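You operate a simulated robot arm through the tools that you are given. There is no shell and no other tool. Be economical: measure what you need, move in short steps, check, and stop when the job is done.

You run a simulated two-armed robot. Do the job below in one go: nothing can be reset, and whatever is moved stays where it is left.

Task
Put one of the cream pads from the top of the brown table on the plain grey disc. Then take the lid off the red-lid drum and lay it down on the top of the drum fan. Then open the green table door, take the small blue tub from the upper shelf behind the green table door and leave it on the wide steel tray and shut the door again. Keep to this order.

The check looks at the end state, three seconds after you hand in, the way a careful person would. Anything else that was tipped, shoved, dropped, spilled or broken makes it a failure. A push-on lid holds only when it is set on centred and level and pressed home; a screw cap is set on level and turned clockwise until tight.

Robot
Two 7-joint arms with two-finger parallel grippers on one trunk, on a base that drives. Base frame: it is fixed to the floor where the robot stands at the start and does not move with it; the origin is under the middle of the robot, x ahead of it, y to its left, z up. Lengths are in mm, angles in degrees, forces in N, time in s.
The left shoulder is at the start at [70, 156, 1005], the right one opposite. Places, roughly: green table door [-4600, 8500, 400]; red-lid drum [-750, 1000, 500]; small blue tub [-5000, 8750, 500]; wide steel tray [-5000, 4500, 500]. Payload 3.91 kg a hand.
Tool frame (each hand has its own): the origin (TCP) lies between the finger pads and is the grasp point; the fingertips stand 30 mm ahead of it; z points along the fingers, y is the line along which they close. The gripper opens to 110 mm. The fingers are 20 mm wide and 10 mm thick; the gripper's body (48 by 112 mm) begins 55 mm behind the TCP.
Orientation is that of the tool frame in the base frame, as a unit quaternion [x, y, z, w]. With the fingers straight down and closing along the base's y, the tool's x points along the base's -x, its y along +y and its z along -z.

Tools
- The arms move only by the tool drive_tool. It takes "left_commands", "right_commands" or both (then of equal length, played together; a hand with none holds still); each is a list of rows, each a list of 2 entries, a list of its own where there are three numbers: the shift along the tool's x, y, z in mm, then the turn, a rotation vector about the tool's x, y, z in degrees. In form: [[[dx, dy, dz], [wx, wy, wz]], ...]. A call has 1 to 12 rows; each row is the pose to reach, as a shift and turn from the pose commanded when the call began, along the tool's axes at that moment. "left_grip" and "right_grip" are, for a hand that has rows, the finger opening in mm, from 0 to 110, set as the call begins (left out, the last holds). A row lasts 0.2 s, in which the tool goes at most 50 mm and 8.6 degrees; a call with a longer step from one row to the next is refused whole, and so is a gripper value outside its range. Where a pose cannot be reached the arm comes as near as it can. A force on the tool above 40 N (or 10 N above the force at the start of the call, whichever is more), or a blocked arm, ends the call early, and 0.2 s more pass. Each finger travels about 108 mm/s and halts on what it meets, pressing with about 33 N; the grip force reading is that of the motor and also rises with nothing between the fingers. The clock runs only during rows and for 0.2 s after the last one: add rows that repeat a pose to give the fingers time. It gives the time, the measured TCP pose, the force on the tool (base axes), the opening and the grip force at its end, in the units of the frame above (readings bear some noise), with the torque about the TCP (base axes, N m) and any sound that the robot's microphone picked up, and new pictures: "views" is both (left out), scene, wrist or none (wrist: the cameras of the hands that moved).
- Cameras (640 x 400 px; columns grow to the right, rows downward): "scene" is now at [95.9, 70.7, 1221.9]; the picture's right is [0.83, -0.55, -0.00], its down [-0.37, -0.56, -0.74] and it looks along [0.41, 0.62, -0.67] (base axes); focal length 214 px, centre (320, 200). "left" rides on the left gripper at [72, -17, -103] in its tool frame; the picture's right is [0.23, 0.97, 0.00], its down [-0.76, 0.18, -0.62] and it looks along [-0.61, 0.14, 0.78] (tool axes); focal length 222 px, centre (320, 200). "right" rides on the right gripper at [72, 17, -103] in its tool frame; the picture's right is [-0.23, 0.97, 0.00], its down [-0.76, -0.18, -0.62] and it looks along [-0.61, -0.14, 0.78] (tool axes); focal length 222 px, centre (320, 200). There is no depth. A picture from a camera that has moved, and an enlarged one, comes with that camera's place and axes in the base frame and with its lens.
- lift_body(by): slides the trunk up (or, below 0, down) by that many mm; the arms and the scene camera ride with it, the base frame stays. It gives what a move gives, with no picture.
- drive_base(legs): drives the robot by 1 to 6 legs, each [ahead, left, turn to the left] in mm, mm and degrees, along the robot's own axes; the way and the turn of a leg run together, so that a leg with both is an arc; at most 1500 mm and 180 degrees a leg. The arms and the cameras ride along, it lands a little off, and it stops where it bumps. It gives what a move gives, and a new picture of the scene camera.
- aim_head(pan, tilt): turns the head with the scene camera to pan (to the left, within 86 degrees either way) and tilt (down, from -29 to 69), counted from straight ahead of the robot. It gives what a move gives, and a new picture of the scene camera.
- enlarge(camera, box): a new picture of the part [left, top, right, bottom] of that camera's present view, enlarged. No time passes.
- close_job(): hands the job in; it is judged then, once.

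Work in short steps. Places have to be worked out from the pictures, the camera data and where the tool is seen: move nearer, look again, correct. Check each grasp and each placing, and mend what went wrong. You have 165 turns and 260 pictures in all, those below and enlarged ones among them. Open the grippers and draw the arms clear of the work before you hand the job in, unless the task says otherwise; then end with one line.

The tools are called after "Call:" as name(argument=value, ...) on one line, values as JSON. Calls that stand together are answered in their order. drive_tool: Moves the arms, as the interface text tells. Its arguments: {"type":"object","properties":{"left_commands":{"type":"array","items":{"type":"array"}},"left_grip":{"type":"number"},"right_commands":{"type":"array","items":{"type":"array"}},"right_grip":{"type":"number"},"views":{"type":"string","enum":["both","scene","wrist","none"]}},"required":[]} The other tools are called the same way: lift_body (by) slides the trunk up or down; drive_base (legs) drives the base; aim_head (pan, tilt) turns the head that bears the scene camera; enlarge (camera, box) takes an enlarged picture of a part of a camera's view; close_job () hands the job in.

At the start:

```text
t: 0.0
left_ee_pos: [413.6, 548.4, 1015.7]
left_ee_rot: [0.0, 1.0, 0.0, 0.0]
left_contact_force: [0.5, 0.2, -0.7]
left_ft_torque: [0.01, 0.0, -0.01]
left_opening: 110.0
left_grip_force: 0.0
right_ee_pos: [869.1, 168.8, 1011.7]
right_ee_rot: [0.0, 1.0, 0.001, 0.0]
right_contact_force: [-0.1, -0.4, -0.4]
right_ft_torque: [0.0, 0.02, 0.0]
right_opening: 109.9
right_grip_force: 0.1
trunk travel left (down, up): [-450.0, 490.0]
robot x, y, heading: [-0.5, -0.0, 0.1]
head pan, tilt: [56.5, 41.9]
```

scene: 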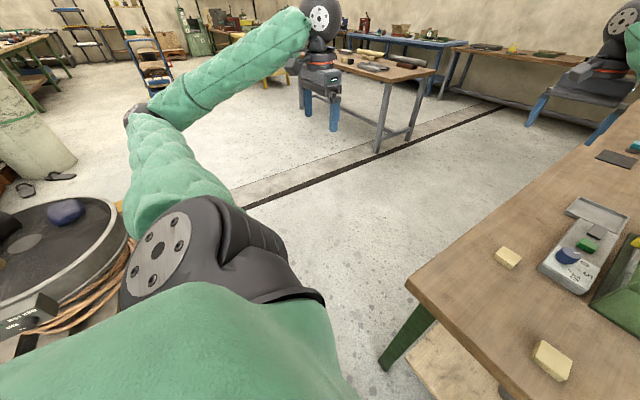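
right: 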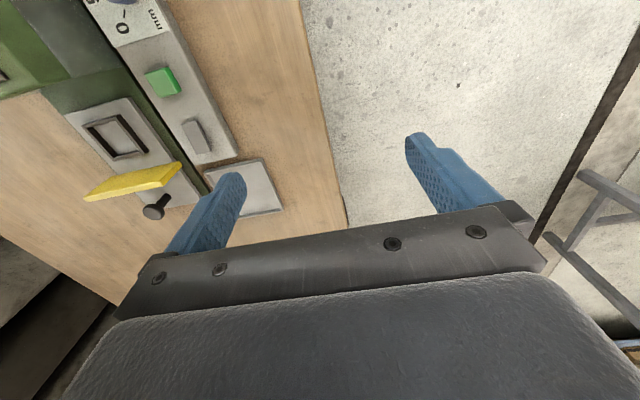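
left: 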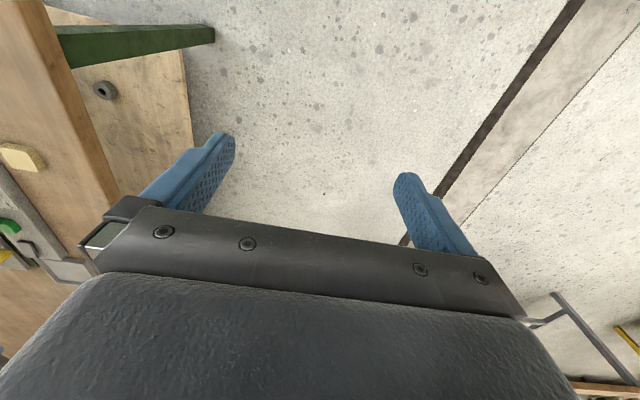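

I see two cream pads on the brown table ahead. I look at the table straight ahead to find the grey disc and place the pads.

Call:
aim_head(pan=0, tilt=40)

Call:
aim_head(pan=80, tilt=30)

```text
t: 1.3
left_ee_pos: [414.0, 547.1, 1015.6]
left_ee_rot: [0.0, 1.0, 0.001, 0.0]
left_contact_force: [0.1, -0.7, 0.9]
left_ft_torque: [-0.01, 0.02, 0.01]
left_opening: 109.8
left_grip_force: 0.0
right_ee_pos: [869.1, 169.4, 1011.4]
right_ee_rot: [-0.001, 1.0, 0.0, -0.001]
right_contact_force: [-0.3, -1.7, -0.2]
right_ft_torque: [-0.01, 0.0, 0.02]
right_opening: 109.9
right_grip_force: 0.0
trunk travel left (down, up): [-450.0, 490.0]
robot x, y, heading: [0.8, -1.4, -0.0]
head pan, tilt: [0.0, 40.0]
camera scene: at [134.7, 1.1, 1224.7], right [0.0, -1.0, 0.0], down [-0.64, 0.0, -0.77], along [0.77, 0.0, -0.64], focal length 214 px, centre (320, 200)
```

scene: 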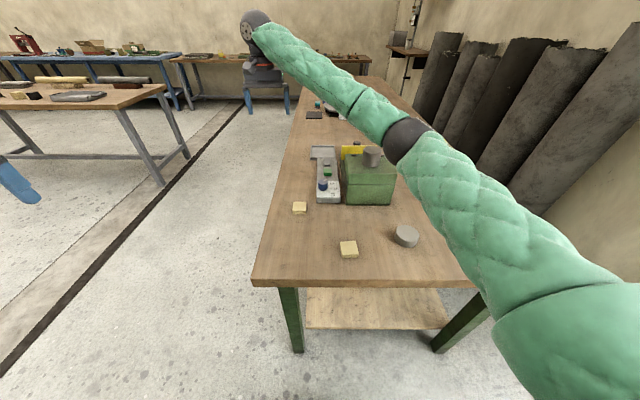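

```text
t: 2.8
left_ee_pos: [413.7, 547.1, 1014.8]
left_ee_rot: [0.0, 1.0, 0.0, 0.0]
left_contact_force: [-1.1, -0.2, -0.2]
left_ft_torque: [0.0, 0.0, 0.0]
left_opening: 109.9
left_grip_force: 0.0
right_ee_pos: [868.9, 168.9, 1012.3]
right_ee_rot: [0.001, 1.0, 0.0, 0.0]
right_contact_force: [-0.6, -0.3, -0.8]
right_ft_torque: [-0.01, 0.0, 0.0]
right_opening: 110.0
right_grip_force: 0.1
trunk travel left (down, up): [-450.0, 490.0]
robot x, y, heading: [1.4, 0.0, 0.1]
head pan, tilt: [80.0, 30.0]
camera scene: at [65.5, 90.1, 1240.1], right [0.98, -0.17, 0.0], down [-0.09, -0.49, -0.87], along [0.15, 0.85, -0.5], focal length 214 px, centre (320, 200)
```

scene: 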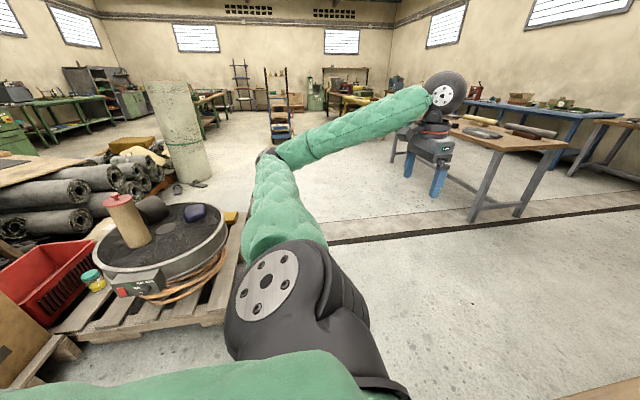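

Next I look closer at the table to identify the plain grey disc.

Call:
aim_head(pan=0, tilt=40)

Call:
enlarge(camera="scene", box=[250, 80, 450, 280])

```text
t: 4.3
left_ee_pos: [413.5, 547.2, 1015.9]
left_ee_rot: [0.0, 1.0, 0.001, 0.0]
left_contact_force: [0.1, 0.3, -0.1]
left_ft_torque: [0.02, 0.01, -0.01]
left_opening: 110.2
left_grip_force: 0.1
right_ee_pos: [868.8, 170.2, 1012.0]
right_ee_rot: [0.001, 1.0, 0.0, 0.0]
right_contact_force: [0.1, -0.8, -0.4]
right_ft_torque: [-0.02, 0.03, 0.01]
right_opening: 110.0
right_grip_force: 0.0
trunk travel left (down, up): [-450.0, 490.0]
robot x, y, heading: [-0.8, 4.1, 0.2]
head pan, tilt: [0.0, 40.0]
camera scene: at [134.7, 1.1, 1224.8], right [0.0, -1.0, 0.0], down [-0.64, 0.0, -0.77], along [0.77, 0.0, -0.64], focal length 214 px, centre (320, 200)
```

scene: 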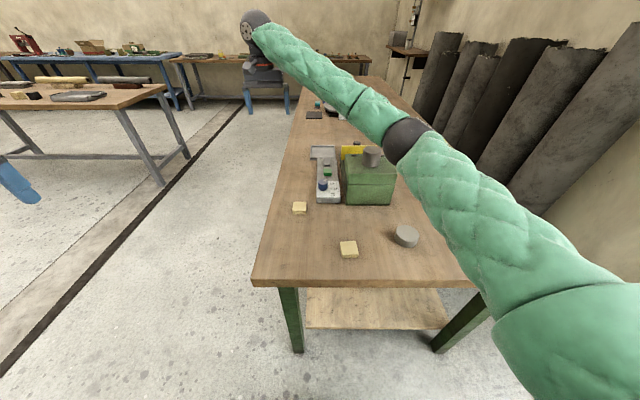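

```text
2.00 times, centred on (350, 180) of scene
camera zoom: at [134.7, 1.1, 1224.8], right [0.0, -1.0, 0.0], down [-0.64, 0.0, -0.77], along [0.77, 0.0, -0.64], focal length 429 px, centre (260, 240)
```

zoom: 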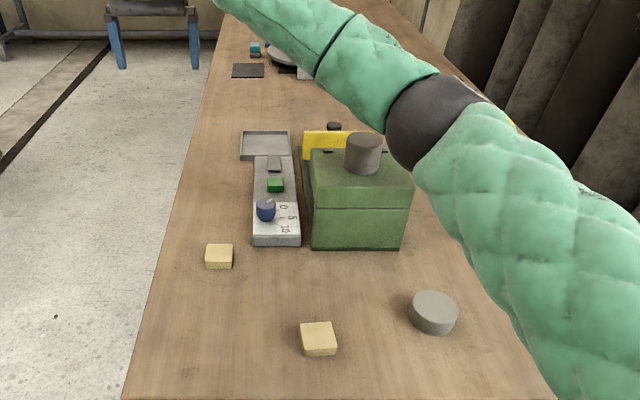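

I fix the button height at about 798 mm by two-view triangulation, so the table top is roughly 740–750. I swing the right hand back over the near pad, staying high, to look.

Call:
drive_tool(right_commands=[[[40, -25, 0], [0, 0, 0]], [[80, -50, 0], [0, 0, 0]], [[120, -75, 0], [0, 0, 0]], [[160, -100, 0], [0, 0, 0]], [[200, -125, 0], [0, 0, 0]], [[240, -150, 0], [0, 0, 0]], [[280, -175, 0], [0, 0, 0]], [[320, -200, 0], [0, 0, 0]], [[360, -225, 0], [0, 0, 0]], [[400, -250, 0], [0, 0, 0]]])

```text
t: 6.5
left_ee_pos: [412.4, 547.5, 1016.2]
left_ee_rot: [0.0, 1.0, 0.0, 0.0]
left_contact_force: [0.1, -1.5, -0.1]
left_ft_torque: [0.01, -0.03, 0.02]
left_opening: 109.7
left_grip_force: 0.1
right_ee_pos: [468.9, -83.1, 1016.9]
right_ee_rot: [0.0, 1.0, 0.0, 0.0]
right_contact_force: [0.0, -0.6, 0.0]
right_ft_torque: [0.01, -0.01, 0.01]
right_opening: 110.1
right_grip_force: 0.0
trunk travel left (down, up): [-450.0, 490.0]
robot x, y, heading: [-0.7, 0.1, -0.0]
head pan, tilt: [0.0, 40.0]
camera scene: at [133.8, 0.4, 1224.9], right [0.0, -1.0, 0.0], down [-0.64, 0.0, -0.77], along [0.77, 0.0, -0.64], focal length 214 px, centre (320, 200)
camera right: at [396.0, -65.3, 1121.2], right [0.23, 0.97, 0.0], down [0.76, -0.18, 0.62], along [0.61, -0.14, -0.78], focal length 222 px, centre (320, 200)
```

scene: 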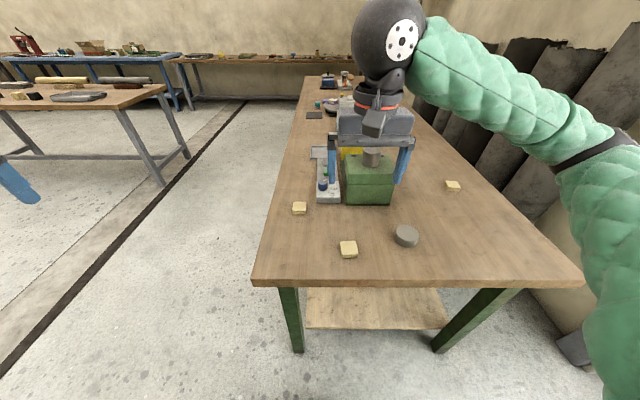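
right: 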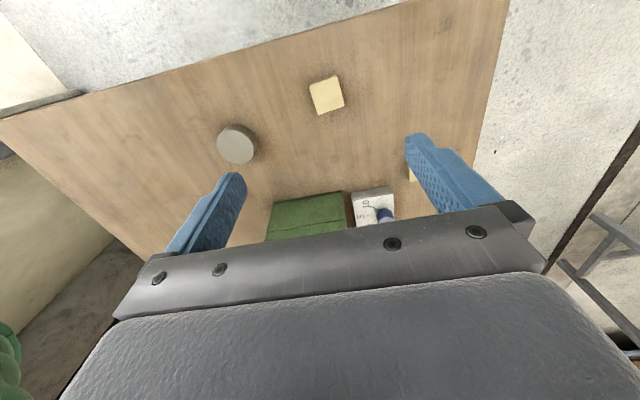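

Pad top centre triangulates to about (480,-74,771), disc top about (518,-232,785). I lower the right hand over the pad for a closer look.

Call:
drive_tool(right_commands=[[[-5, 5, 40], [0, 0, 0]], [[-11, 9, 80], [0, 0, 0]], [[-11, 9, 120], [0, 0, 0]], [[-11, 9, 150], [0, 0, 0]]])

```text
t: 7.5
left_ee_pos: [413.0, 547.5, 1015.2]
left_ee_rot: [-0.001, 1.0, 0.0, 0.0]
left_contact_force: [-0.6, 1.3, -0.2]
left_ft_torque: [-0.01, 0.03, -0.02]
left_opening: 110.2
left_grip_force: 0.0
right_ee_pos: [481.2, -72.7, 863.2]
right_ee_rot: [-0.001, 1.0, 0.0, 0.0]
right_contact_force: [-1.6, -0.1, 0.7]
right_ft_torque: [-0.01, 0.01, -0.01]
right_opening: 109.8
right_grip_force: 0.0
trunk travel left (down, up): [-450.0, 490.0]
robot x, y, heading: [0.9, -1.6, -0.0]
head pan, tilt: [0.0, 40.0]
camera scene: at [134.8, 0.7, 1224.8], right [0.0, -1.0, 0.0], down [-0.64, 0.0, -0.77], along [0.77, 0.0, -0.64], focal length 214 px, centre (320, 200)
camera right: at [407.9, -54.8, 967.7], right [0.23, 0.97, 0.0], down [0.76, -0.18, 0.62], along [0.61, -0.14, -0.78], focal length 222 px, centre (320, 200)
```

scene: 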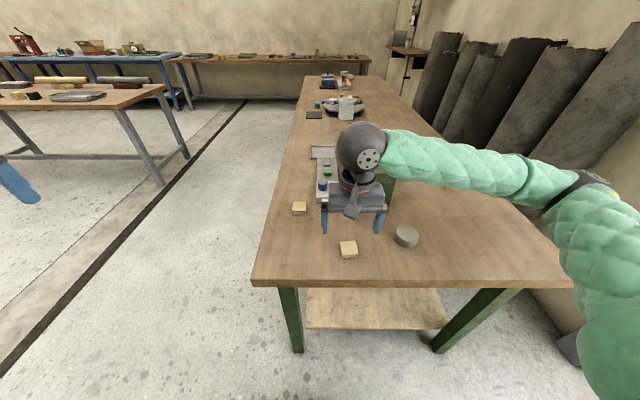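
right: 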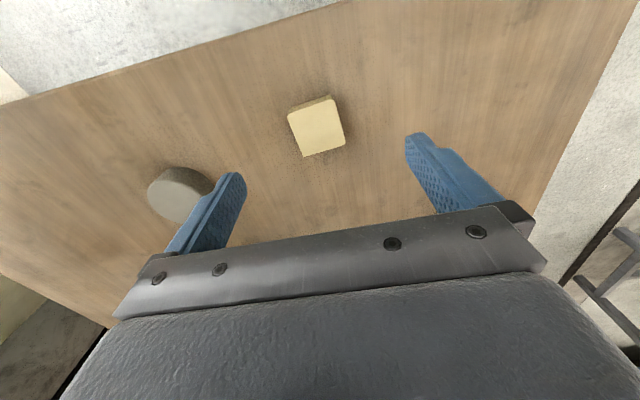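

Pad centre is at about (479,-73), top near 774. I lower until the tips are just beside the pad and look.

Call:
drive_tool(right_commands=[[[2, 0, 35], [0, 0, 0]], [[2, 0, 60], [0, 0, 0]], [[2, 0, 70], [0, 0, 0]]])

Call:
enlarge(camera="scene", box=[300, 170, 440, 270])

```text
t: 8.3
left_ee_pos: [413.4, 545.8, 1015.9]
left_ee_rot: [-0.001, 1.0, 0.0, -0.001]
left_contact_force: [0.3, -0.1, 1.0]
left_ft_torque: [0.02, -0.01, 0.03]
left_opening: 109.7
left_grip_force: 0.0
right_ee_pos: [478.1, -72.3, 791.4]
right_ee_rot: [0.0, 1.0, -0.001, 0.001]
right_contact_force: [0.1, -1.8, 0.3]
right_ft_torque: [0.02, -0.01, 0.02]
right_opening: 110.0
right_grip_force: 0.1
trunk travel left (down, up): [-450.0, 490.0]
robot x, y, heading: [-0.5, 0.7, -0.1]
head pan, tilt: [0.0, 40.0]
camera scene: at [134.7, 0.7, 1224.8], right [0.0, -1.0, 0.0], down [-0.64, 0.0, -0.77], along [0.77, 0.0, -0.64], focal length 214 px, centre (320, 200)
camera right: at [405.7, -55.2, 896.0], right [0.23, 0.97, 0.0], down [0.76, -0.18, 0.62], along [0.61, -0.14, -0.78], focal length 222 px, centre (320, 200)
```

scene: 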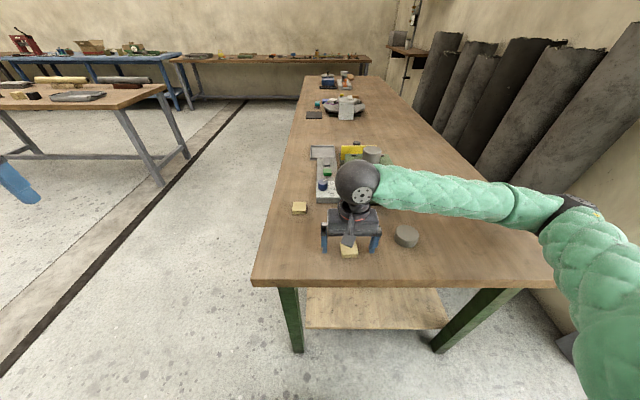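
right: 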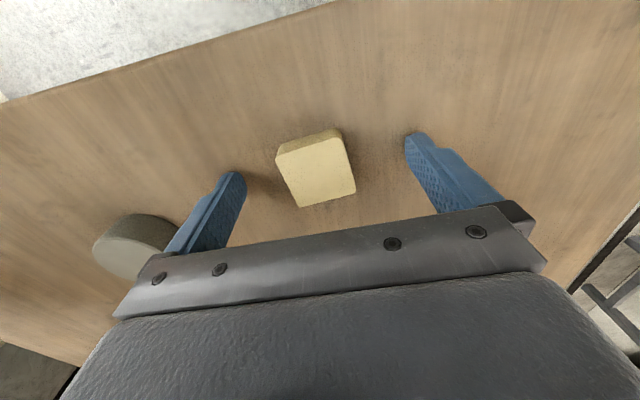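

```text
4.00 times, centred on (370, 220) of scene
camera zoom: at [134.7, 0.7, 1224.8], right [0.0, -1.0, 0.0], down [-0.64, 0.0, -0.77], along [0.77, 0.0, -0.64], focal length 858 px, centre (120, 120)
```

zoom: 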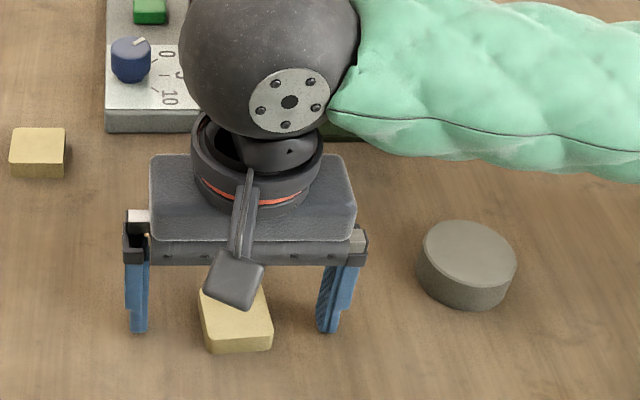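

Fingers straddle the pad, tips at ~761; pad top ~766. I lower 10 mm more and close.

Call:
drive_tool(right_commands=[[[-2, 1, 10], [0, 0, 0]]], views="none")

Call:
drive_tool(right_commands=[[[0, 0, 0], [0, 0, 0]], [[0, 0, 0], [0, 0, 0]], [[0, 0, 0], [0, 0, 0]], [[0, 0, 0], [0, 0, 0]]], right_grip=25, views="wrist")

```text
t: 8.7
left_ee_pos: [413.3, 547.2, 1016.2]
left_ee_rot: [0.001, 1.0, 0.0, 0.0]
left_contact_force: [-0.1, -0.2, -0.1]
left_ft_torque: [0.03, 0.01, 0.04]
left_opening: 109.9
left_grip_force: 0.2
right_ee_pos: [477.5, -72.6, 789.9]
right_ee_rot: [0.0, 1.0, 0.0, 0.002]
right_contact_force: [-14.7, -2.9, 18.6]
right_ft_torque: [-1.21, 0.6, -0.81]
right_opening: 110.0
right_grip_force: 0.0
trunk travel left (down, up): [-450.0, 490.0]
robot x, y, heading: [0.3, -0.4, -0.2]
head pan, tilt: [0.0, 40.0]
stopped in row 1 (right hand): the force on the tool passed its limit at 54 N (the readings are from after the stop); the commanded pose is now the measured one
```

```text
t: 9.2
left_ee_pos: [413.7, 546.5, 1015.4]
left_ee_rot: [0.001, 1.0, 0.0, 0.0]
left_contact_force: [-0.3, -0.1, -0.2]
left_ft_torque: [0.02, 0.0, -0.02]
left_opening: 110.1
left_grip_force: 0.1
right_ee_pos: [479.9, -73.3, 791.6]
right_ee_rot: [0.0, 1.0, 0.0, 0.003]
right_contact_force: [-1.8, -4.5, 11.8]
right_ft_torque: [-0.38, 0.1, 0.16]
right_opening: 42.7
right_grip_force: 17.5
trunk travel left (down, up): [-450.0, 490.0]
robot x, y, heading: [0.5, -1.2, 0.1]
head pan, tilt: [0.0, 40.0]
stopped in row 2 (right hand): the force on the tool passed its limit at 124 N (the readings are from after the stop); the commanded pose is now the measured one
camera right: at [406.4, -55.5, 893.9], right [0.23, 0.97, 0.0], down [0.76, -0.18, 0.63], along [0.61, -0.14, -0.78], focal length 222 px, centre (320, 200)
```

right: 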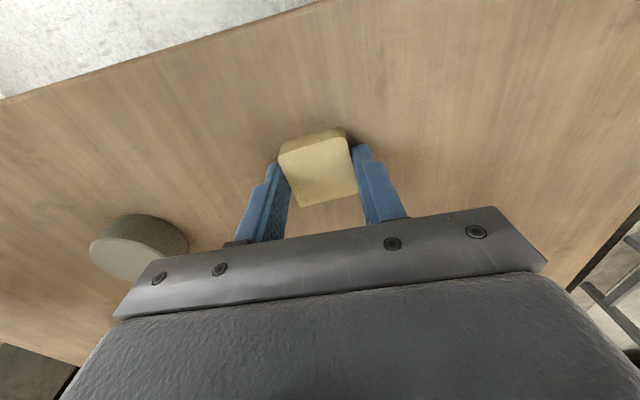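

The tips touched the table at about 760 (table height), and the fingers now hold the pad at 43 mm. I lift and check.

Call:
drive_tool(right_commands=[[[0, 0, -10], [0, 0, 0]], [[0, 0, -50], [0, 0, 0]], [[0, 0, -80], [0, 0, 0]]], right_grip=20)

Call:
enlarge(camera="scene", box=[300, 150, 440, 250])

```text
t: 10.0
left_ee_pos: [414.1, 546.9, 1015.4]
left_ee_rot: [0.001, 1.0, 0.0, 0.0]
left_contact_force: [0.3, -0.5, 0.5]
left_ft_torque: [-0.01, -0.04, 0.03]
left_opening: 110.1
left_grip_force: 0.0
right_ee_pos: [480.3, -73.8, 869.8]
right_ee_rot: [0.0, 1.0, 0.001, 0.003]
right_contact_force: [0.2, -0.7, -0.2]
right_ft_torque: [0.01, -0.05, -0.02]
right_opening: 42.1
right_grip_force: 32.9
trunk travel left (down, up): [-450.0, 490.0]
robot x, y, heading: [-1.1, -4.4, 0.0]
head pan, tilt: [0.0, 40.0]
camera scene: at [134.4, 0.7, 1224.7], right [0.0, -1.0, 0.0], down [-0.64, 0.0, -0.77], along [0.77, 0.0, -0.64], focal length 214 px, centre (320, 200)
camera right: at [407.9, -56.0, 973.8], right [0.23, 0.97, 0.0], down [0.76, -0.18, 0.63], along [0.61, -0.14, -0.78], focal length 222 px, centre (320, 200)
```

scene: 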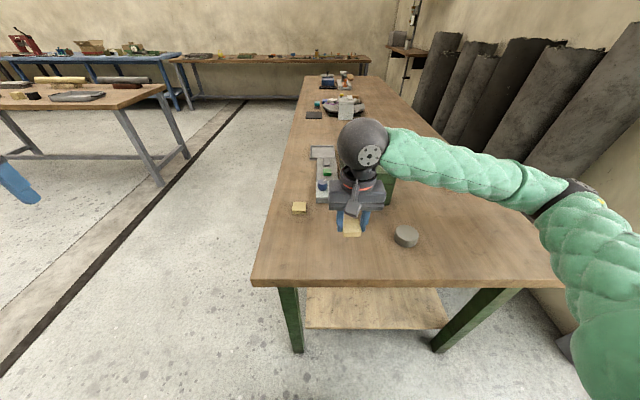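
right: 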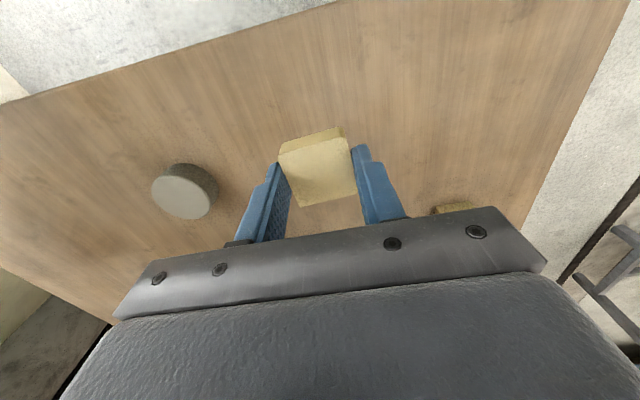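

```text
4.00 times, centred on (370, 200) of scene
camera zoom: at [134.4, 0.7, 1224.7], right [0.0, -1.0, 0.0], down [-0.64, 0.0, -0.77], along [0.77, 0.0, -0.64], focal length 858 px, centre (120, 200)
```

zoom: 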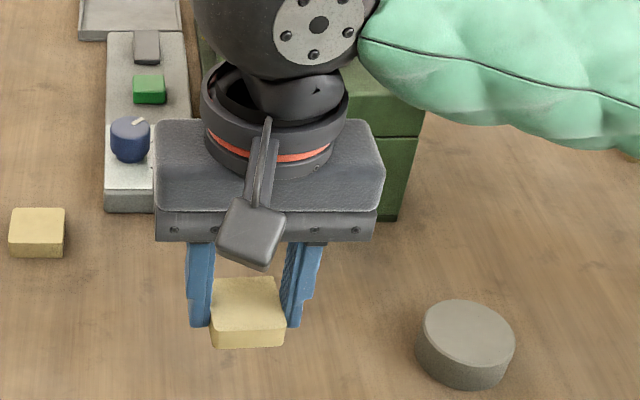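

The pad is held level. The disc is at about (515,-229) with top ~790. I carry the pad over it at height 870.

Call:
drive_tool(right_commands=[[[-9, -39, 0], [0, 0, 0]], [[-18, -78, 0], [0, 0, 0]], [[-27, -116, 0], [0, 0, 0]], [[-35, -155, 0], [0, 0, 0]], [[-35, -155, 10], [0, 0, 0]]])

Call:
enlarge(camera="scene", box=[350, 160, 490, 260])

```text
t: 11.2
left_ee_pos: [413.6, 546.9, 1014.4]
left_ee_rot: [0.001, 1.0, -0.001, 0.0]
left_contact_force: [-0.2, 0.6, -0.7]
left_ft_torque: [-0.03, 0.02, 0.0]
left_opening: 110.1
left_grip_force: 0.0
right_ee_pos: [516.1, -229.9, 860.3]
right_ee_rot: [0.0, 1.0, 0.001, 0.003]
right_contact_force: [-0.5, -0.1, 0.4]
right_ft_torque: [0.0, 0.01, -0.02]
right_opening: 41.4
right_grip_force: 33.3
trunk travel left (down, up): [-450.0, 490.0]
robot x, y, heading: [1.5, -2.5, -0.4]
head pan, tilt: [0.0, 40.0]
camera scene: at [135.0, 0.8, 1224.7], right [0.0, -1.0, 0.0], down [-0.64, 0.0, -0.77], along [0.77, 0.0, -0.64], focal length 214 px, centre (320, 200)
camera right: at [442.0, -211.9, 964.5], right [0.23, 0.97, 0.0], down [0.76, -0.18, 0.63], along [0.61, -0.14, -0.78], focal length 222 px, centre (320, 200)
```

scene: 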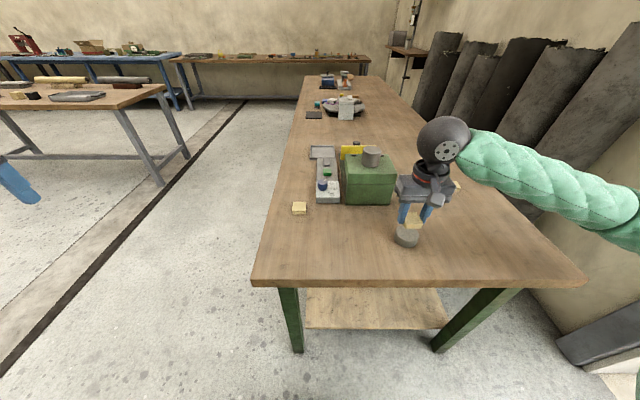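
right: 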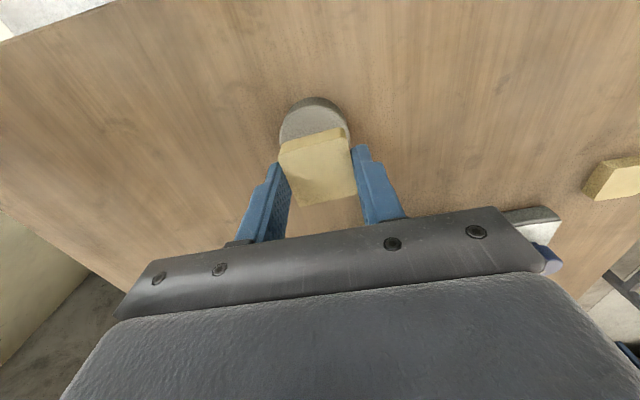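

```text
4.00 times, centred on (420, 210) of scene
camera zoom: at [135.0, 0.8, 1224.7], right [0.0, -1.0, 0.0], down [-0.64, 0.0, -0.77], along [0.77, 0.0, -0.64], focal length 858 px, centre (-80, 160)
```

zoom: 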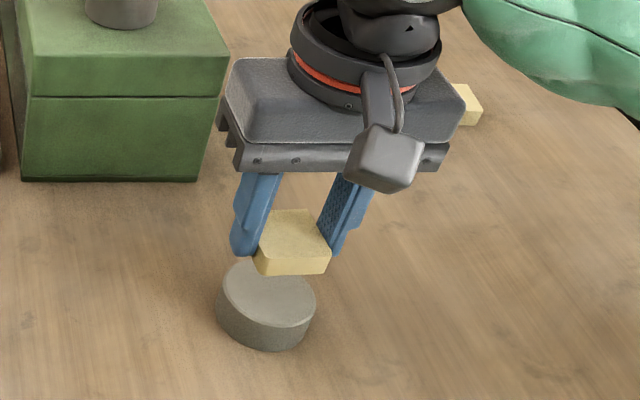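

Pad sits over the disc; disc centre estimate (519,-230). I adjust 3 mm ahead and lower to just above the disc top.

Call:
drive_tool(right_commands=[[[-3, 0, 20], [0, 0, 0]], [[-3, 0, 32], [0, 0, 0]], [[-3, 0, 36], [0, 0, 0]]], views="wrist")

Call:
enlarge(camera="scene", box=[350, 180, 490, 280])

```text
t: 12.0
left_ee_pos: [413.5, 546.2, 1016.2]
left_ee_rot: [0.001, 1.0, 0.0, 0.0]
left_contact_force: [-0.1, -0.4, 0.4]
left_ft_torque: [-0.03, 0.0, 0.01]
left_opening: 109.7
left_grip_force: 0.0
right_ee_pos: [517.4, -228.3, 823.5]
right_ee_rot: [0.0, 1.0, 0.0, 0.002]
right_contact_force: [0.2, 0.4, 0.1]
right_ft_torque: [0.01, 0.03, 0.01]
right_opening: 41.2
right_grip_force: 33.0
trunk travel left (down, up): [-450.0, 490.0]
robot x, y, heading: [-0.4, -2.2, -0.1]
head pan, tilt: [0.0, 40.0]
camera right: at [444.1, -210.7, 927.7], right [0.23, 0.97, 0.0], down [0.76, -0.18, 0.63], along [0.61, -0.14, -0.78], focal length 222 px, centre (320, 200)
```

right: 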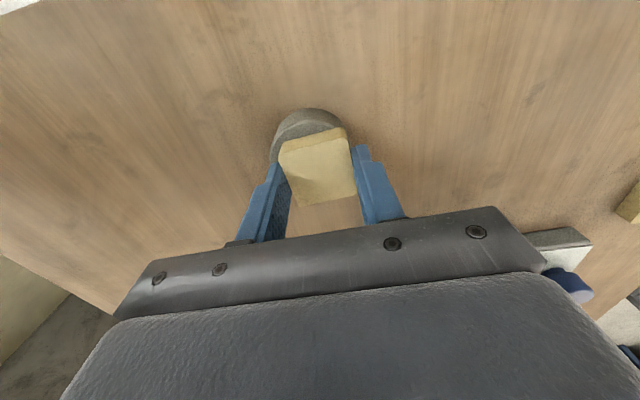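

```text
4.00 times, centred on (420, 230) of scene
camera zoom: at [134.7, 0.4, 1224.8], right [0.0, -1.0, 0.0], down [-0.64, 0.0, -0.77], along [0.77, 0.0, -0.64], focal length 858 px, centre (-80, 80)
```

zoom: 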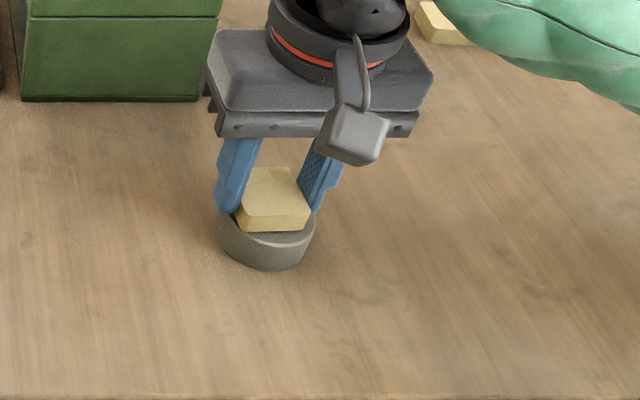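

The pad is almost on the disc, a few mm too far to +y. I shift 3 mm and lower gently onto it.

Call:
drive_tool(right_commands=[[[0, -3, 0], [0, 0, 0]], [[0, -3, 2], [0, 0, 0]], [[0, -3, 3], [0, 0, 0]]], views="wrist")

Call:
enlarge(camera="scene", box=[385, 210, 435, 250])

```text
t: 12.8
left_ee_pos: [415.3, 546.2, 1016.0]
left_ee_rot: [0.001, 1.0, 0.0, 0.0]
left_contact_force: [0.0, -0.4, -0.1]
left_ft_torque: [0.02, 0.0, -0.01]
left_opening: 109.9
left_grip_force: 0.1
right_ee_pos: [517.6, -231.5, 820.8]
right_ee_rot: [0.0, 1.0, 0.0, 0.003]
right_contact_force: [1.0, 0.2, -0.5]
right_ft_torque: [0.02, 0.0, -0.04]
right_opening: 41.2
right_grip_force: 33.0
trunk travel left (down, up): [-450.0, 490.0]
robot x, y, heading: [-4.8, 0.5, 0.0]
head pan, tilt: [0.0, 40.0]
camera right: at [444.2, -213.3, 924.6], right [0.23, 0.97, 0.0], down [0.76, -0.18, 0.63], along [0.61, -0.14, -0.78], focal length 222 px, centre (320, 200)
```

right: 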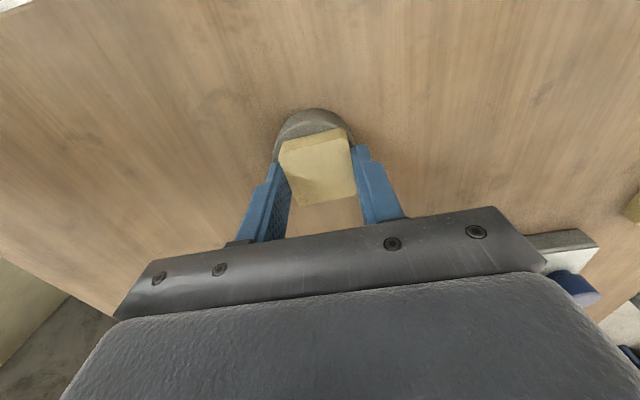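

```text
10.00 times, centred on (410, 230) of scene
camera zoom: at [134.6, 0.5, 1224.8], right [0.0, -1.0, 0.0], down [-0.64, 0.0, -0.77], along [0.77, 0.0, -0.64], focal length 2145 px, centre (-580, -100)
```

zoom: 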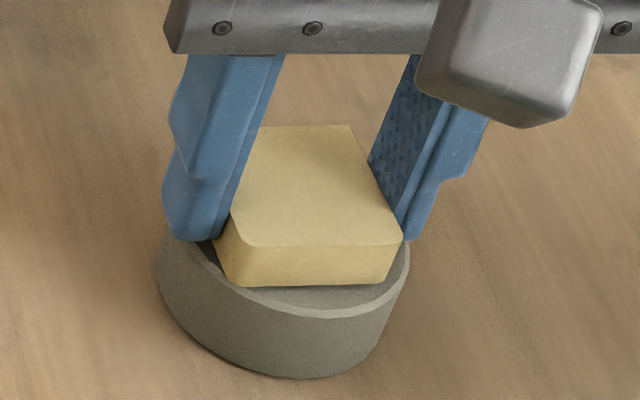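

Well centred; still a slight gap. I lower in 1 mm steps until there's a contact force.

Call:
drive_tool(right_commands=[[[0, 1, 1], [0, 0, 0]], [[0, 1, 2], [0, 0, 0]], [[0, 1, 3], [0, 0, 0]]], views="none")

Call:
enlarge(camera="scene", box=[385, 210, 435, 250])

```text
t: 13.6
left_ee_pos: [413.1, 546.0, 1016.3]
left_ee_rot: [0.001, 1.0, 0.001, 0.0]
left_contact_force: [0.4, 0.7, -0.7]
left_ft_torque: [0.01, -0.01, 0.02]
left_opening: 110.1
left_grip_force: 0.1
right_ee_pos: [516.9, -229.7, 818.2]
right_ee_rot: [0.0, 1.0, 0.001, 0.004]
right_contact_force: [-0.1, -1.4, 6.2]
right_ft_torque: [-0.07, -0.04, 0.04]
right_opening: 41.0
right_grip_force: 32.3
trunk travel left (down, up): [-450.0, 490.0]
robot x, y, heading: [0.6, -1.7, -0.1]
head pan, tilt: [0.0, 40.0]
```

```text
10.00 times, centred on (410, 230) of scene
camera zoom: at [134.4, 0.6, 1225.0], right [0.0, -1.0, 0.0], down [-0.64, 0.0, -0.77], along [0.77, 0.0, -0.64], focal length 2145 px, centre (-580, -100)
```

zoom: 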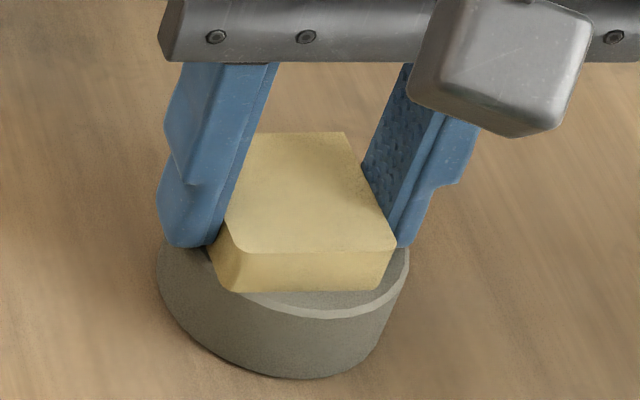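

Contact is 6 N: the pad rests on the disc. I open the fingers a bit and rise.

Call:
drive_tool(right_commands=[[[0, 0, 0], [0, 0, 0]], [[0, 0, 0], [0, 0, 0]], [[0, 0, 0], [0, 0, 0]]], right_grip=80, views="none")

Call:
drive_tool(right_commands=[[[0, 0, -20], [0, 0, 0]], [[0, 0, -60], [0, 0, 0]], [[0, 0, -105], [0, 0, 0]], [[0, 0, -150], [0, 0, 0]], [[0, 0, -190], [0, 0, 0]]])

Call:
enlarge(camera="scene", box=[385, 210, 435, 250])

```text
t: 14.4
left_ee_pos: [413.5, 547.1, 1015.8]
left_ee_rot: [0.001, 1.0, 0.0, 0.0]
left_contact_force: [-0.4, 0.1, -0.7]
left_ft_torque: [-0.06, -0.02, -0.02]
left_opening: 109.8
left_grip_force: 0.0
right_ee_pos: [518.4, -230.0, 817.8]
right_ee_rot: [0.0, 1.0, 0.0, 0.003]
right_contact_force: [-0.8, -1.1, 9.9]
right_ft_torque: [-0.43, 0.0, -0.02]
right_opening: 80.4
right_grip_force: 1.4
trunk travel left (down, up): [-450.0, 490.0]
robot x, y, heading: [-0.3, 2.7, 0.1]
head pan, tilt: [0.0, 40.0]
```

```text
t: 15.6
left_ee_pos: [414.2, 547.5, 1015.3]
left_ee_rot: [0.002, 1.0, 0.0, 0.0]
left_contact_force: [-1.7, 0.8, 0.5]
left_ft_torque: [-0.02, -0.03, 0.01]
left_opening: 109.8
left_grip_force: 0.1
right_ee_pos: [516.9, -229.0, 1008.6]
right_ee_rot: [0.0, 1.0, 0.0, 0.003]
right_contact_force: [-0.4, -0.1, -0.2]
right_ft_torque: [0.01, 0.0, 0.03]
right_opening: 80.0
right_grip_force: 0.1
trunk travel left (down, up): [-450.0, 490.0]
robot x, y, heading: [1.5, 1.1, -0.2]
head pan, tilt: [0.0, 40.0]
camera scene: at [134.2, 1.0, 1224.7], right [0.0, -1.0, 0.0], down [-0.64, 0.0, -0.77], along [0.77, 0.0, -0.64], focal length 214 px, centre (320, 200)
camera right: at [442.9, -211.6, 1112.8], right [0.23, 0.97, 0.0], down [0.76, -0.18, 0.63], along [0.61, -0.14, -0.78], focal length 222 px, centre (320, 200)
```

scene: 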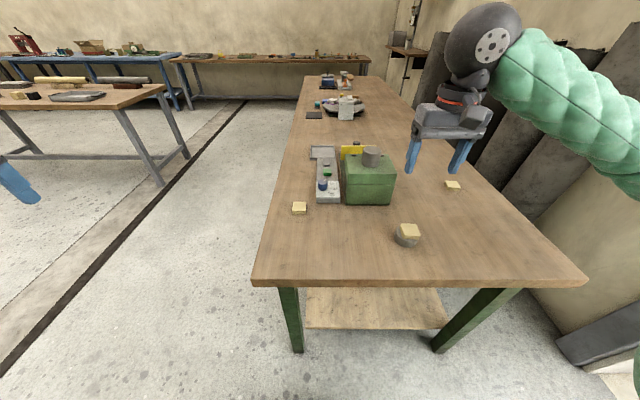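
right: 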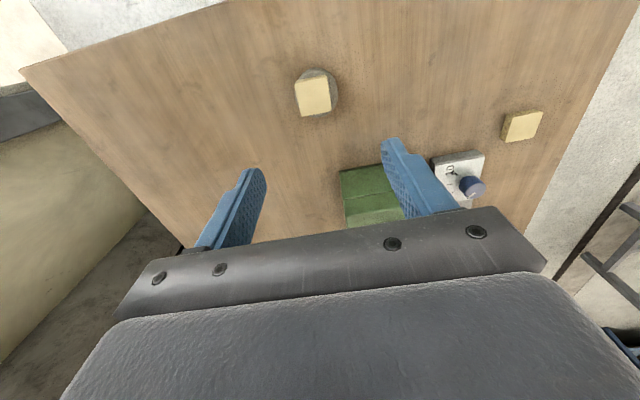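

```text
10.00 times, centred on (410, 230) of scene
camera zoom: at [134.2, 1.0, 1224.7], right [0.0, -1.0, 0.0], down [-0.64, 0.0, -0.77], along [0.77, 0.0, -0.64], focal length 2145 px, centre (-580, -100)
```

zoom: 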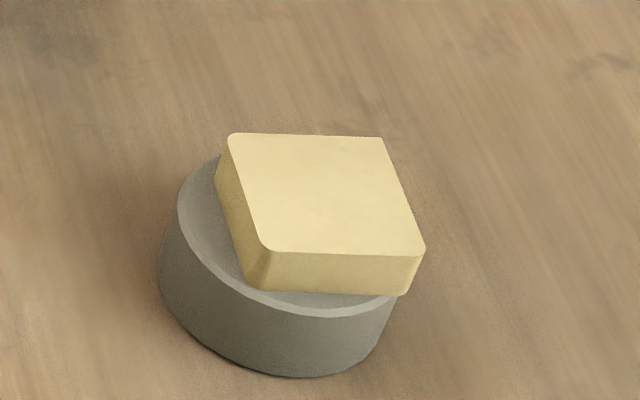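

The pad rests on the disc (slightly off-centre, stable). Next I retract the right hand a bit and turn the robot to the left to face the drum.

Call:
drive_tool(right_commands=[[[40, -20, 0], [0, 0, 0]], [[80, -40, 0], [0, 0, 0]], [[120, -60, 0], [0, 0, 0]], [[150, -80, 0], [0, 0, 0]]], views="none")

Call:
drive_base(legs=[[0, 0, 90]])

Call:
aim_head(pan=40, tilt=35)

```text
t: 16.6
left_ee_pos: [412.9, 546.2, 1015.8]
left_ee_rot: [0.0, 1.0, 0.0, 0.0]
left_contact_force: [-0.9, 1.3, 0.1]
left_ft_torque: [0.0, -0.01, 0.03]
left_opening: 109.7
left_grip_force: 0.1
right_ee_pos: [394.6, -318.1, 1027.3]
right_ee_rot: [-0.001, 1.0, 0.001, 0.002]
right_contact_force: [-0.7, 0.0, -0.4]
right_ft_torque: [0.0, 0.01, 0.0]
right_opening: 79.9
right_grip_force: 0.0
right hand out of reach, approached as far as the arm can: row 3, 4
trunk travel left (down, up): [-450.0, 490.0]
robot x, y, heading: [0.3, -0.1, -0.0]
head pan, tilt: [0.0, 40.0]
```

```text
t: 20.7
left_ee_pos: [-537.0, 425.9, 1014.7]
left_ee_rot: [-0.699, 0.715, -0.001, 0.001]
left_contact_force: [-0.5, 0.1, 0.0]
left_ft_torque: [-0.01, 0.0, -0.04]
left_opening: 110.0
left_grip_force: 0.0
right_ee_pos: [327.3, 389.6, 1026.3]
right_ee_rot: [-0.699, 0.715, 0.002, 0.0]
right_contact_force: [0.2, -0.7, -0.1]
right_ft_torque: [0.01, -0.02, -0.03]
right_opening: 79.8
right_grip_force: 0.0
trunk travel left (down, up): [-450.0, 490.0]
robot x, y, heading: [3.6, 4.0, 88.7]
head pan, tilt: [0.0, 40.0]
camera scene: at [2.0, 135.8, 1224.8], right [1.0, -0.02, 0.0], down [-0.01, -0.64, -0.77], along [0.02, 0.77, -0.64], focal length 214 px, centre (320, 200)
```

scene: 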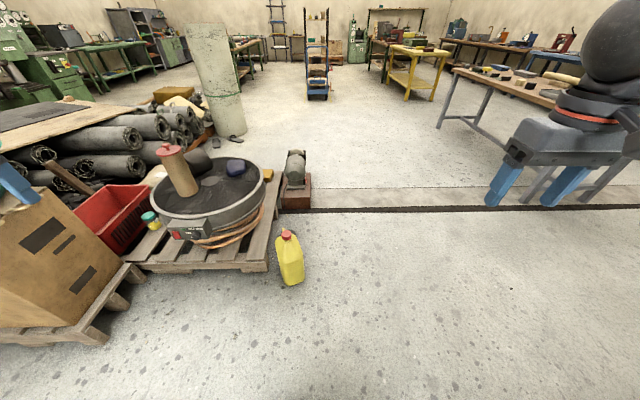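

```text
t: 21.8
left_ee_pos: [-537.2, 426.0, 1014.4]
left_ee_rot: [-0.699, 0.715, 0.0, 0.0]
left_contact_force: [0.1, 0.3, 0.0]
left_ft_torque: [0.02, -0.01, 0.02]
left_opening: 110.1
left_grip_force: 0.1
right_ee_pos: [328.0, 389.0, 1025.5]
right_ee_rot: [-0.699, 0.715, 0.002, -0.001]
right_contact_force: [-0.7, 0.1, 0.1]
right_ft_torque: [0.03, 0.01, -0.01]
right_opening: 80.0
right_grip_force: 0.1
trunk travel left (down, up): [-450.0, 490.0]
robot x, y, heading: [-1.1, -1.7, 88.4]
head pan, tilt: [40.0, 35.0]
camera scene: at [-54.7, 119.6, 1232.3], right [0.78, 0.62, 0.0], down [0.36, -0.45, -0.82], along [-0.51, 0.64, -0.57], focal length 214 px, centre (320, 200)
```

scene: 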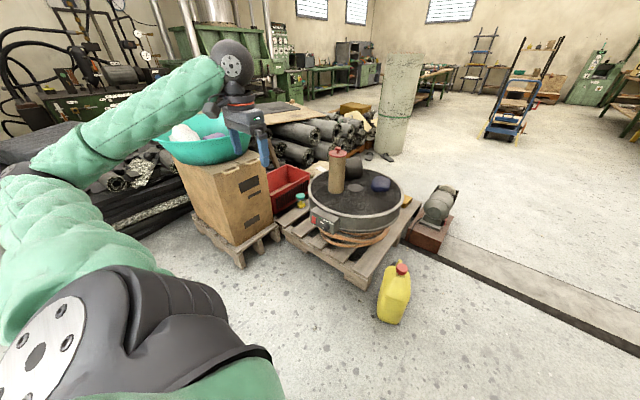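

The red-lid drum stands on the drum fan's top. I enlarge for detail.

Call:
enlarge(camera="scene", box=[280, 130, 440, 260])

```text
3.08 times, centred on (360, 195) of scene
camera zoom: at [-54.7, 119.6, 1232.3], right [0.78, 0.62, 0.0], down [0.36, -0.45, -0.82], along [-0.51, 0.64, -0.57], focal length 660 px, centre (197, 215)
```

zoom: 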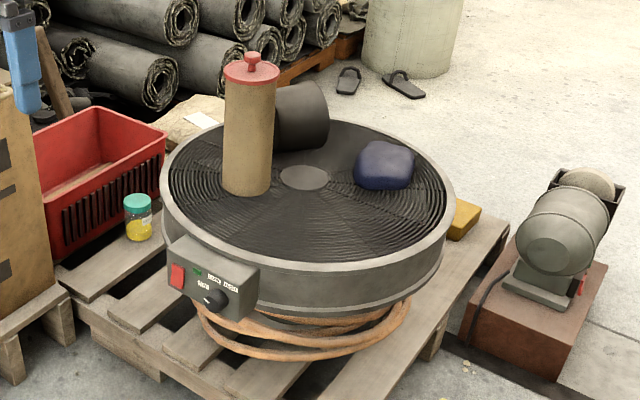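

The lid has a knob; I estimate it at about (-700,1090,760). I bring the left hand in front, then drive to about (-600,450) facing the pallet.

Call:
drive_tool(left_commands=[[[-5, -45, 0], [0, 0, 0]], [[-10, -90, 0], [0, 0, 0]], [[-15, -135, 0], [0, 0, 0]], [[-20, -180, 0], [0, 0, 0]], [[-25, -225, 0], [0, 0, 0]], [[-30, -270, 0], [0, 0, 0]], [[-30, -300, 0], [0, 0, 0]]], views="none")

Call:
drive_base(legs=[[0, 550, 0], [300, 0, 0]])

Call:
aim_head(pan=10, tilt=45)

```text
t: 23.4
left_ee_pos: [-236.5, 448.5, 1016.9]
left_ee_rot: [-0.699, 0.715, -0.001, -0.001]
left_contact_force: [-1.0, -0.1, 0.7]
left_ft_torque: [0.0, 0.03, -0.01]
left_opening: 110.3
left_grip_force: 0.0
right_ee_pos: [328.4, 389.4, 1025.8]
right_ee_rot: [-0.699, 0.715, 0.003, 0.001]
right_contact_force: [0.7, 0.1, 0.2]
right_ft_torque: [0.01, 0.01, -0.02]
right_opening: 80.0
right_grip_force: 0.0
trunk travel left (down, up): [-450.0, 490.0]
robot x, y, heading: [-2.7, -0.3, 88.6]
head pan, tilt: [40.0, 35.0]
```

```text
t: 28.3
left_ee_pos: [-783.6, 767.2, 1016.4]
left_ee_rot: [-0.696, 0.718, -0.001, -0.001]
left_contact_force: [-0.4, 1.0, -0.1]
left_ft_torque: [-0.01, 0.03, 0.01]
left_opening: 110.3
left_grip_force: 0.0
right_ee_pos: [-218.9, 702.6, 1026.7]
right_ee_rot: [-0.696, 0.718, 0.001, 0.0]
right_contact_force: [0.1, 0.0, -0.3]
right_ft_torque: [-0.02, -0.01, 0.0]
right_opening: 80.1
right_grip_force: 0.0
trunk travel left (down, up): [-450.0, 490.0]
robot x, y, heading: [-550.0, 315.5, 88.7]
head pan, tilt: [40.0, 35.0]
camera scene: at [-603.4, 437.3, 1232.2], right [0.79, 0.62, 0.0], down [0.35, -0.45, -0.82], along [-0.51, 0.64, -0.57], focal length 214 px, centre (320, 200)
```

scene: 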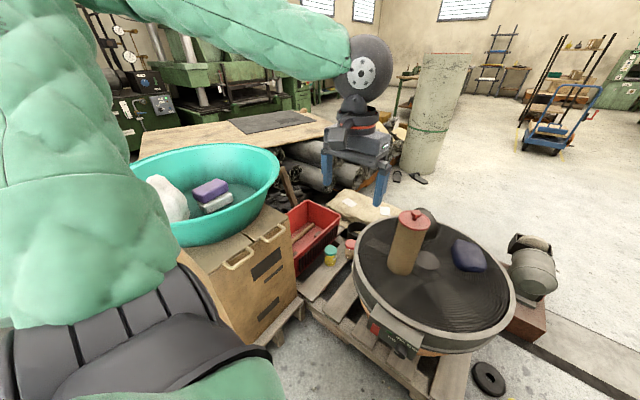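

```text
t: 29.2
left_ee_pos: [-782.6, 765.9, 1015.6]
left_ee_rot: [-0.696, 0.718, -0.001, 0.0]
left_contact_force: [0.5, -0.4, 0.0]
left_ft_torque: [0.01, -0.02, -0.03]
left_opening: 109.8
left_grip_force: 0.1
right_ee_pos: [-218.8, 704.1, 1025.0]
right_ee_rot: [-0.696, 0.718, 0.002, 0.001]
right_contact_force: [-0.5, 1.0, -0.1]
right_ft_torque: [0.03, 0.0, -0.01]
right_opening: 80.0
right_grip_force: 0.0
trunk travel left (down, up): [-450.0, 490.0]
robot x, y, heading: [-548.4, 313.7, 88.2]
head pan, tilt: [10.0, 45.0]
camera scene: at [-560.6, 447.4, 1217.5], right [0.99, 0.14, 0.0], down [0.1, -0.7, -0.71], along [-0.1, 0.7, -0.71], focal length 214 px, centre (320, 200)
```

scene: 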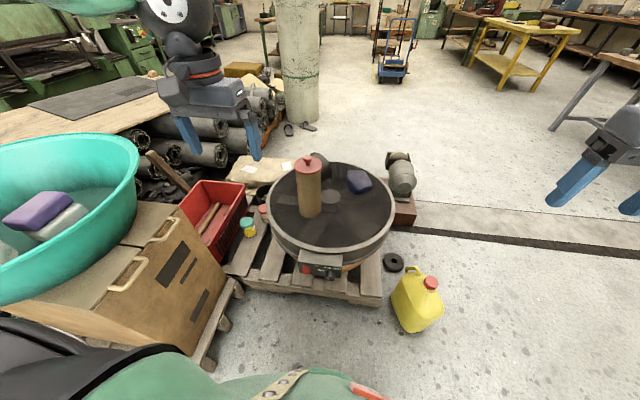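

Knob triangulates to about (-689,1069,775). I move the left hand high above it for a close look.

Call:
drive_tool(left_commands=[[[-45, -12, 0], [0, 0, 0]], [[-90, -24, 0], [0, 0, 0]], [[-135, -38, 0], [0, 0, 0]], [[-180, -50, 0], [0, 0, 0]], [[-225, -62, 0], [0, 0, 0]], [[-270, -75, 0], [0, 0, 0]], [[-300, -85, 20], [0, 0, 0]]], left_grip=110)

```text
t: 30.8
left_ee_pos: [-686.9, 1063.3, 996.2]
left_ee_rot: [-0.696, 0.718, -0.001, 0.0]
left_contact_force: [-0.3, 0.5, -0.4]
left_ft_torque: [-0.01, -0.01, 0.03]
left_opening: 109.9
left_grip_force: 0.0
right_ee_pos: [-219.2, 703.4, 1025.5]
right_ee_rot: [-0.697, 0.717, 0.001, 0.0]
right_contact_force: [-0.5, 0.5, -0.4]
right_ft_torque: [0.02, -0.04, 0.01]
right_opening: 80.0
right_grip_force: 0.1
trunk travel left (down, up): [-450.0, 490.0]
robot x, y, heading: [-551.1, 316.1, 88.3]
head pan, tilt: [10.0, 45.0]
camera scene: at [-560.6, 448.9, 1217.3], right [0.99, 0.14, 0.0], down [0.1, -0.7, -0.71], along [-0.1, 0.7, -0.71], focal length 214 px, centre (320, 200)
camera left: at [-672.8, 991.6, 1098.7], right [-0.98, -0.2, 0.0], down [-0.15, 0.77, 0.62], along [-0.12, 0.61, -0.78], focal length 222 px, centre (320, 200)
```

scene: 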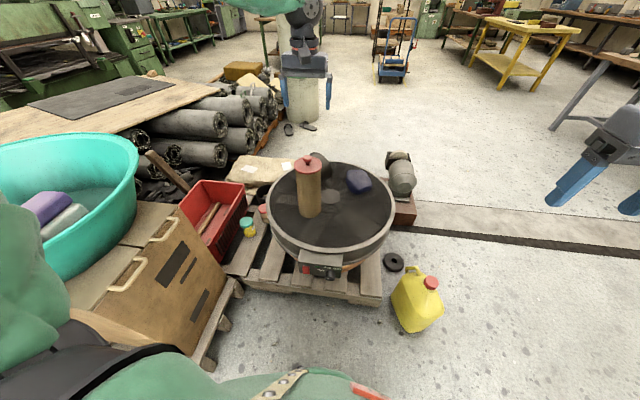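
left: 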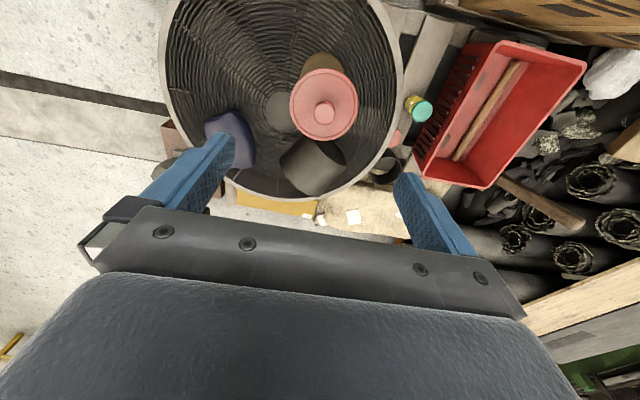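

Knob at about (-694,1084,780), lid ~100 mm wide, knob ~28 mm. I lower over the knob to 860 and narrow the fingers to 70.

Call:
drive_tool(left_commands=[[[-10, 3, 45], [0, 0, 0]], [[-20, 6, 90], [0, 0, 0]], [[-21, 7, 130], [0, 0, 0]]], left_grip=70)

Call:
enlarge(camera="scene", box=[250, 110, 390, 230])

```text
t: 31.6
left_ee_pos: [-693.0, 1086.2, 865.1]
left_ee_rot: [-0.696, 0.718, -0.001, 0.0]
left_contact_force: [0.6, 0.7, -0.4]
left_ft_torque: [-0.01, -0.02, 0.0]
left_opening: 70.1
left_grip_force: 0.0
right_ee_pos: [-219.5, 703.4, 1025.2]
right_ee_rot: [-0.696, 0.718, 0.002, 0.0]
right_contact_force: [0.5, 1.3, -0.3]
right_ft_torque: [-0.05, -0.03, -0.02]
right_opening: 80.1
right_grip_force: 0.0
trunk travel left (down, up): [-450.0, 490.0]
robot x, y, heading: [-549.0, 312.6, 88.3]
head pan, tilt: [10.0, 45.0]
camera scene: at [-560.7, 448.8, 1217.4], right [0.99, 0.14, 0.0], down [0.1, -0.7, -0.71], along [-0.1, 0.7, -0.71], focal length 214 px, centre (320, 200)
camera left: at [-678.4, 1014.7, 968.2], right [-0.98, -0.2, 0.0], down [-0.15, 0.77, 0.62], along [-0.12, 0.61, -0.78], focal length 222 px, centre (320, 200)
```

scene: 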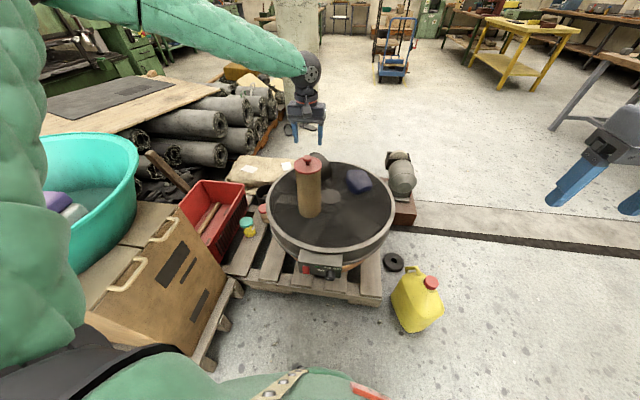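
left: 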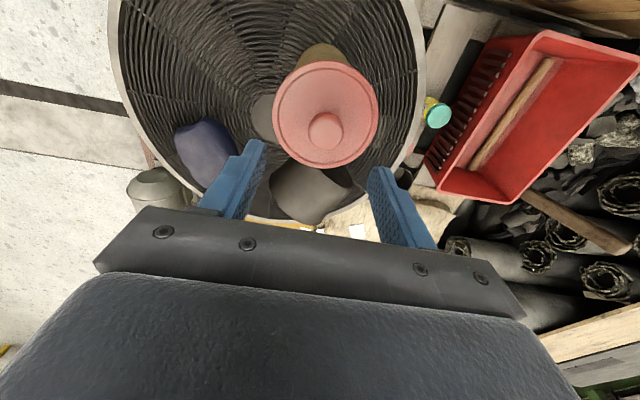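

```text
3.33 times, centred on (320, 170) of scene
camera zoom: at [-560.7, 448.8, 1217.4], right [0.99, 0.14, 0.0], down [0.1, -0.7, -0.71], along [-0.1, 0.7, -0.71], focal length 715 px, centre (320, 300)
```

zoom: 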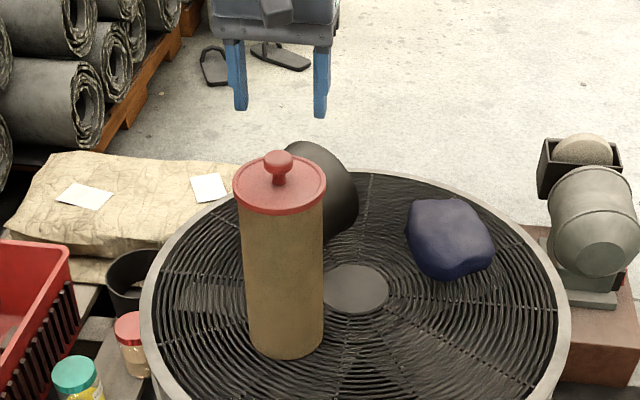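

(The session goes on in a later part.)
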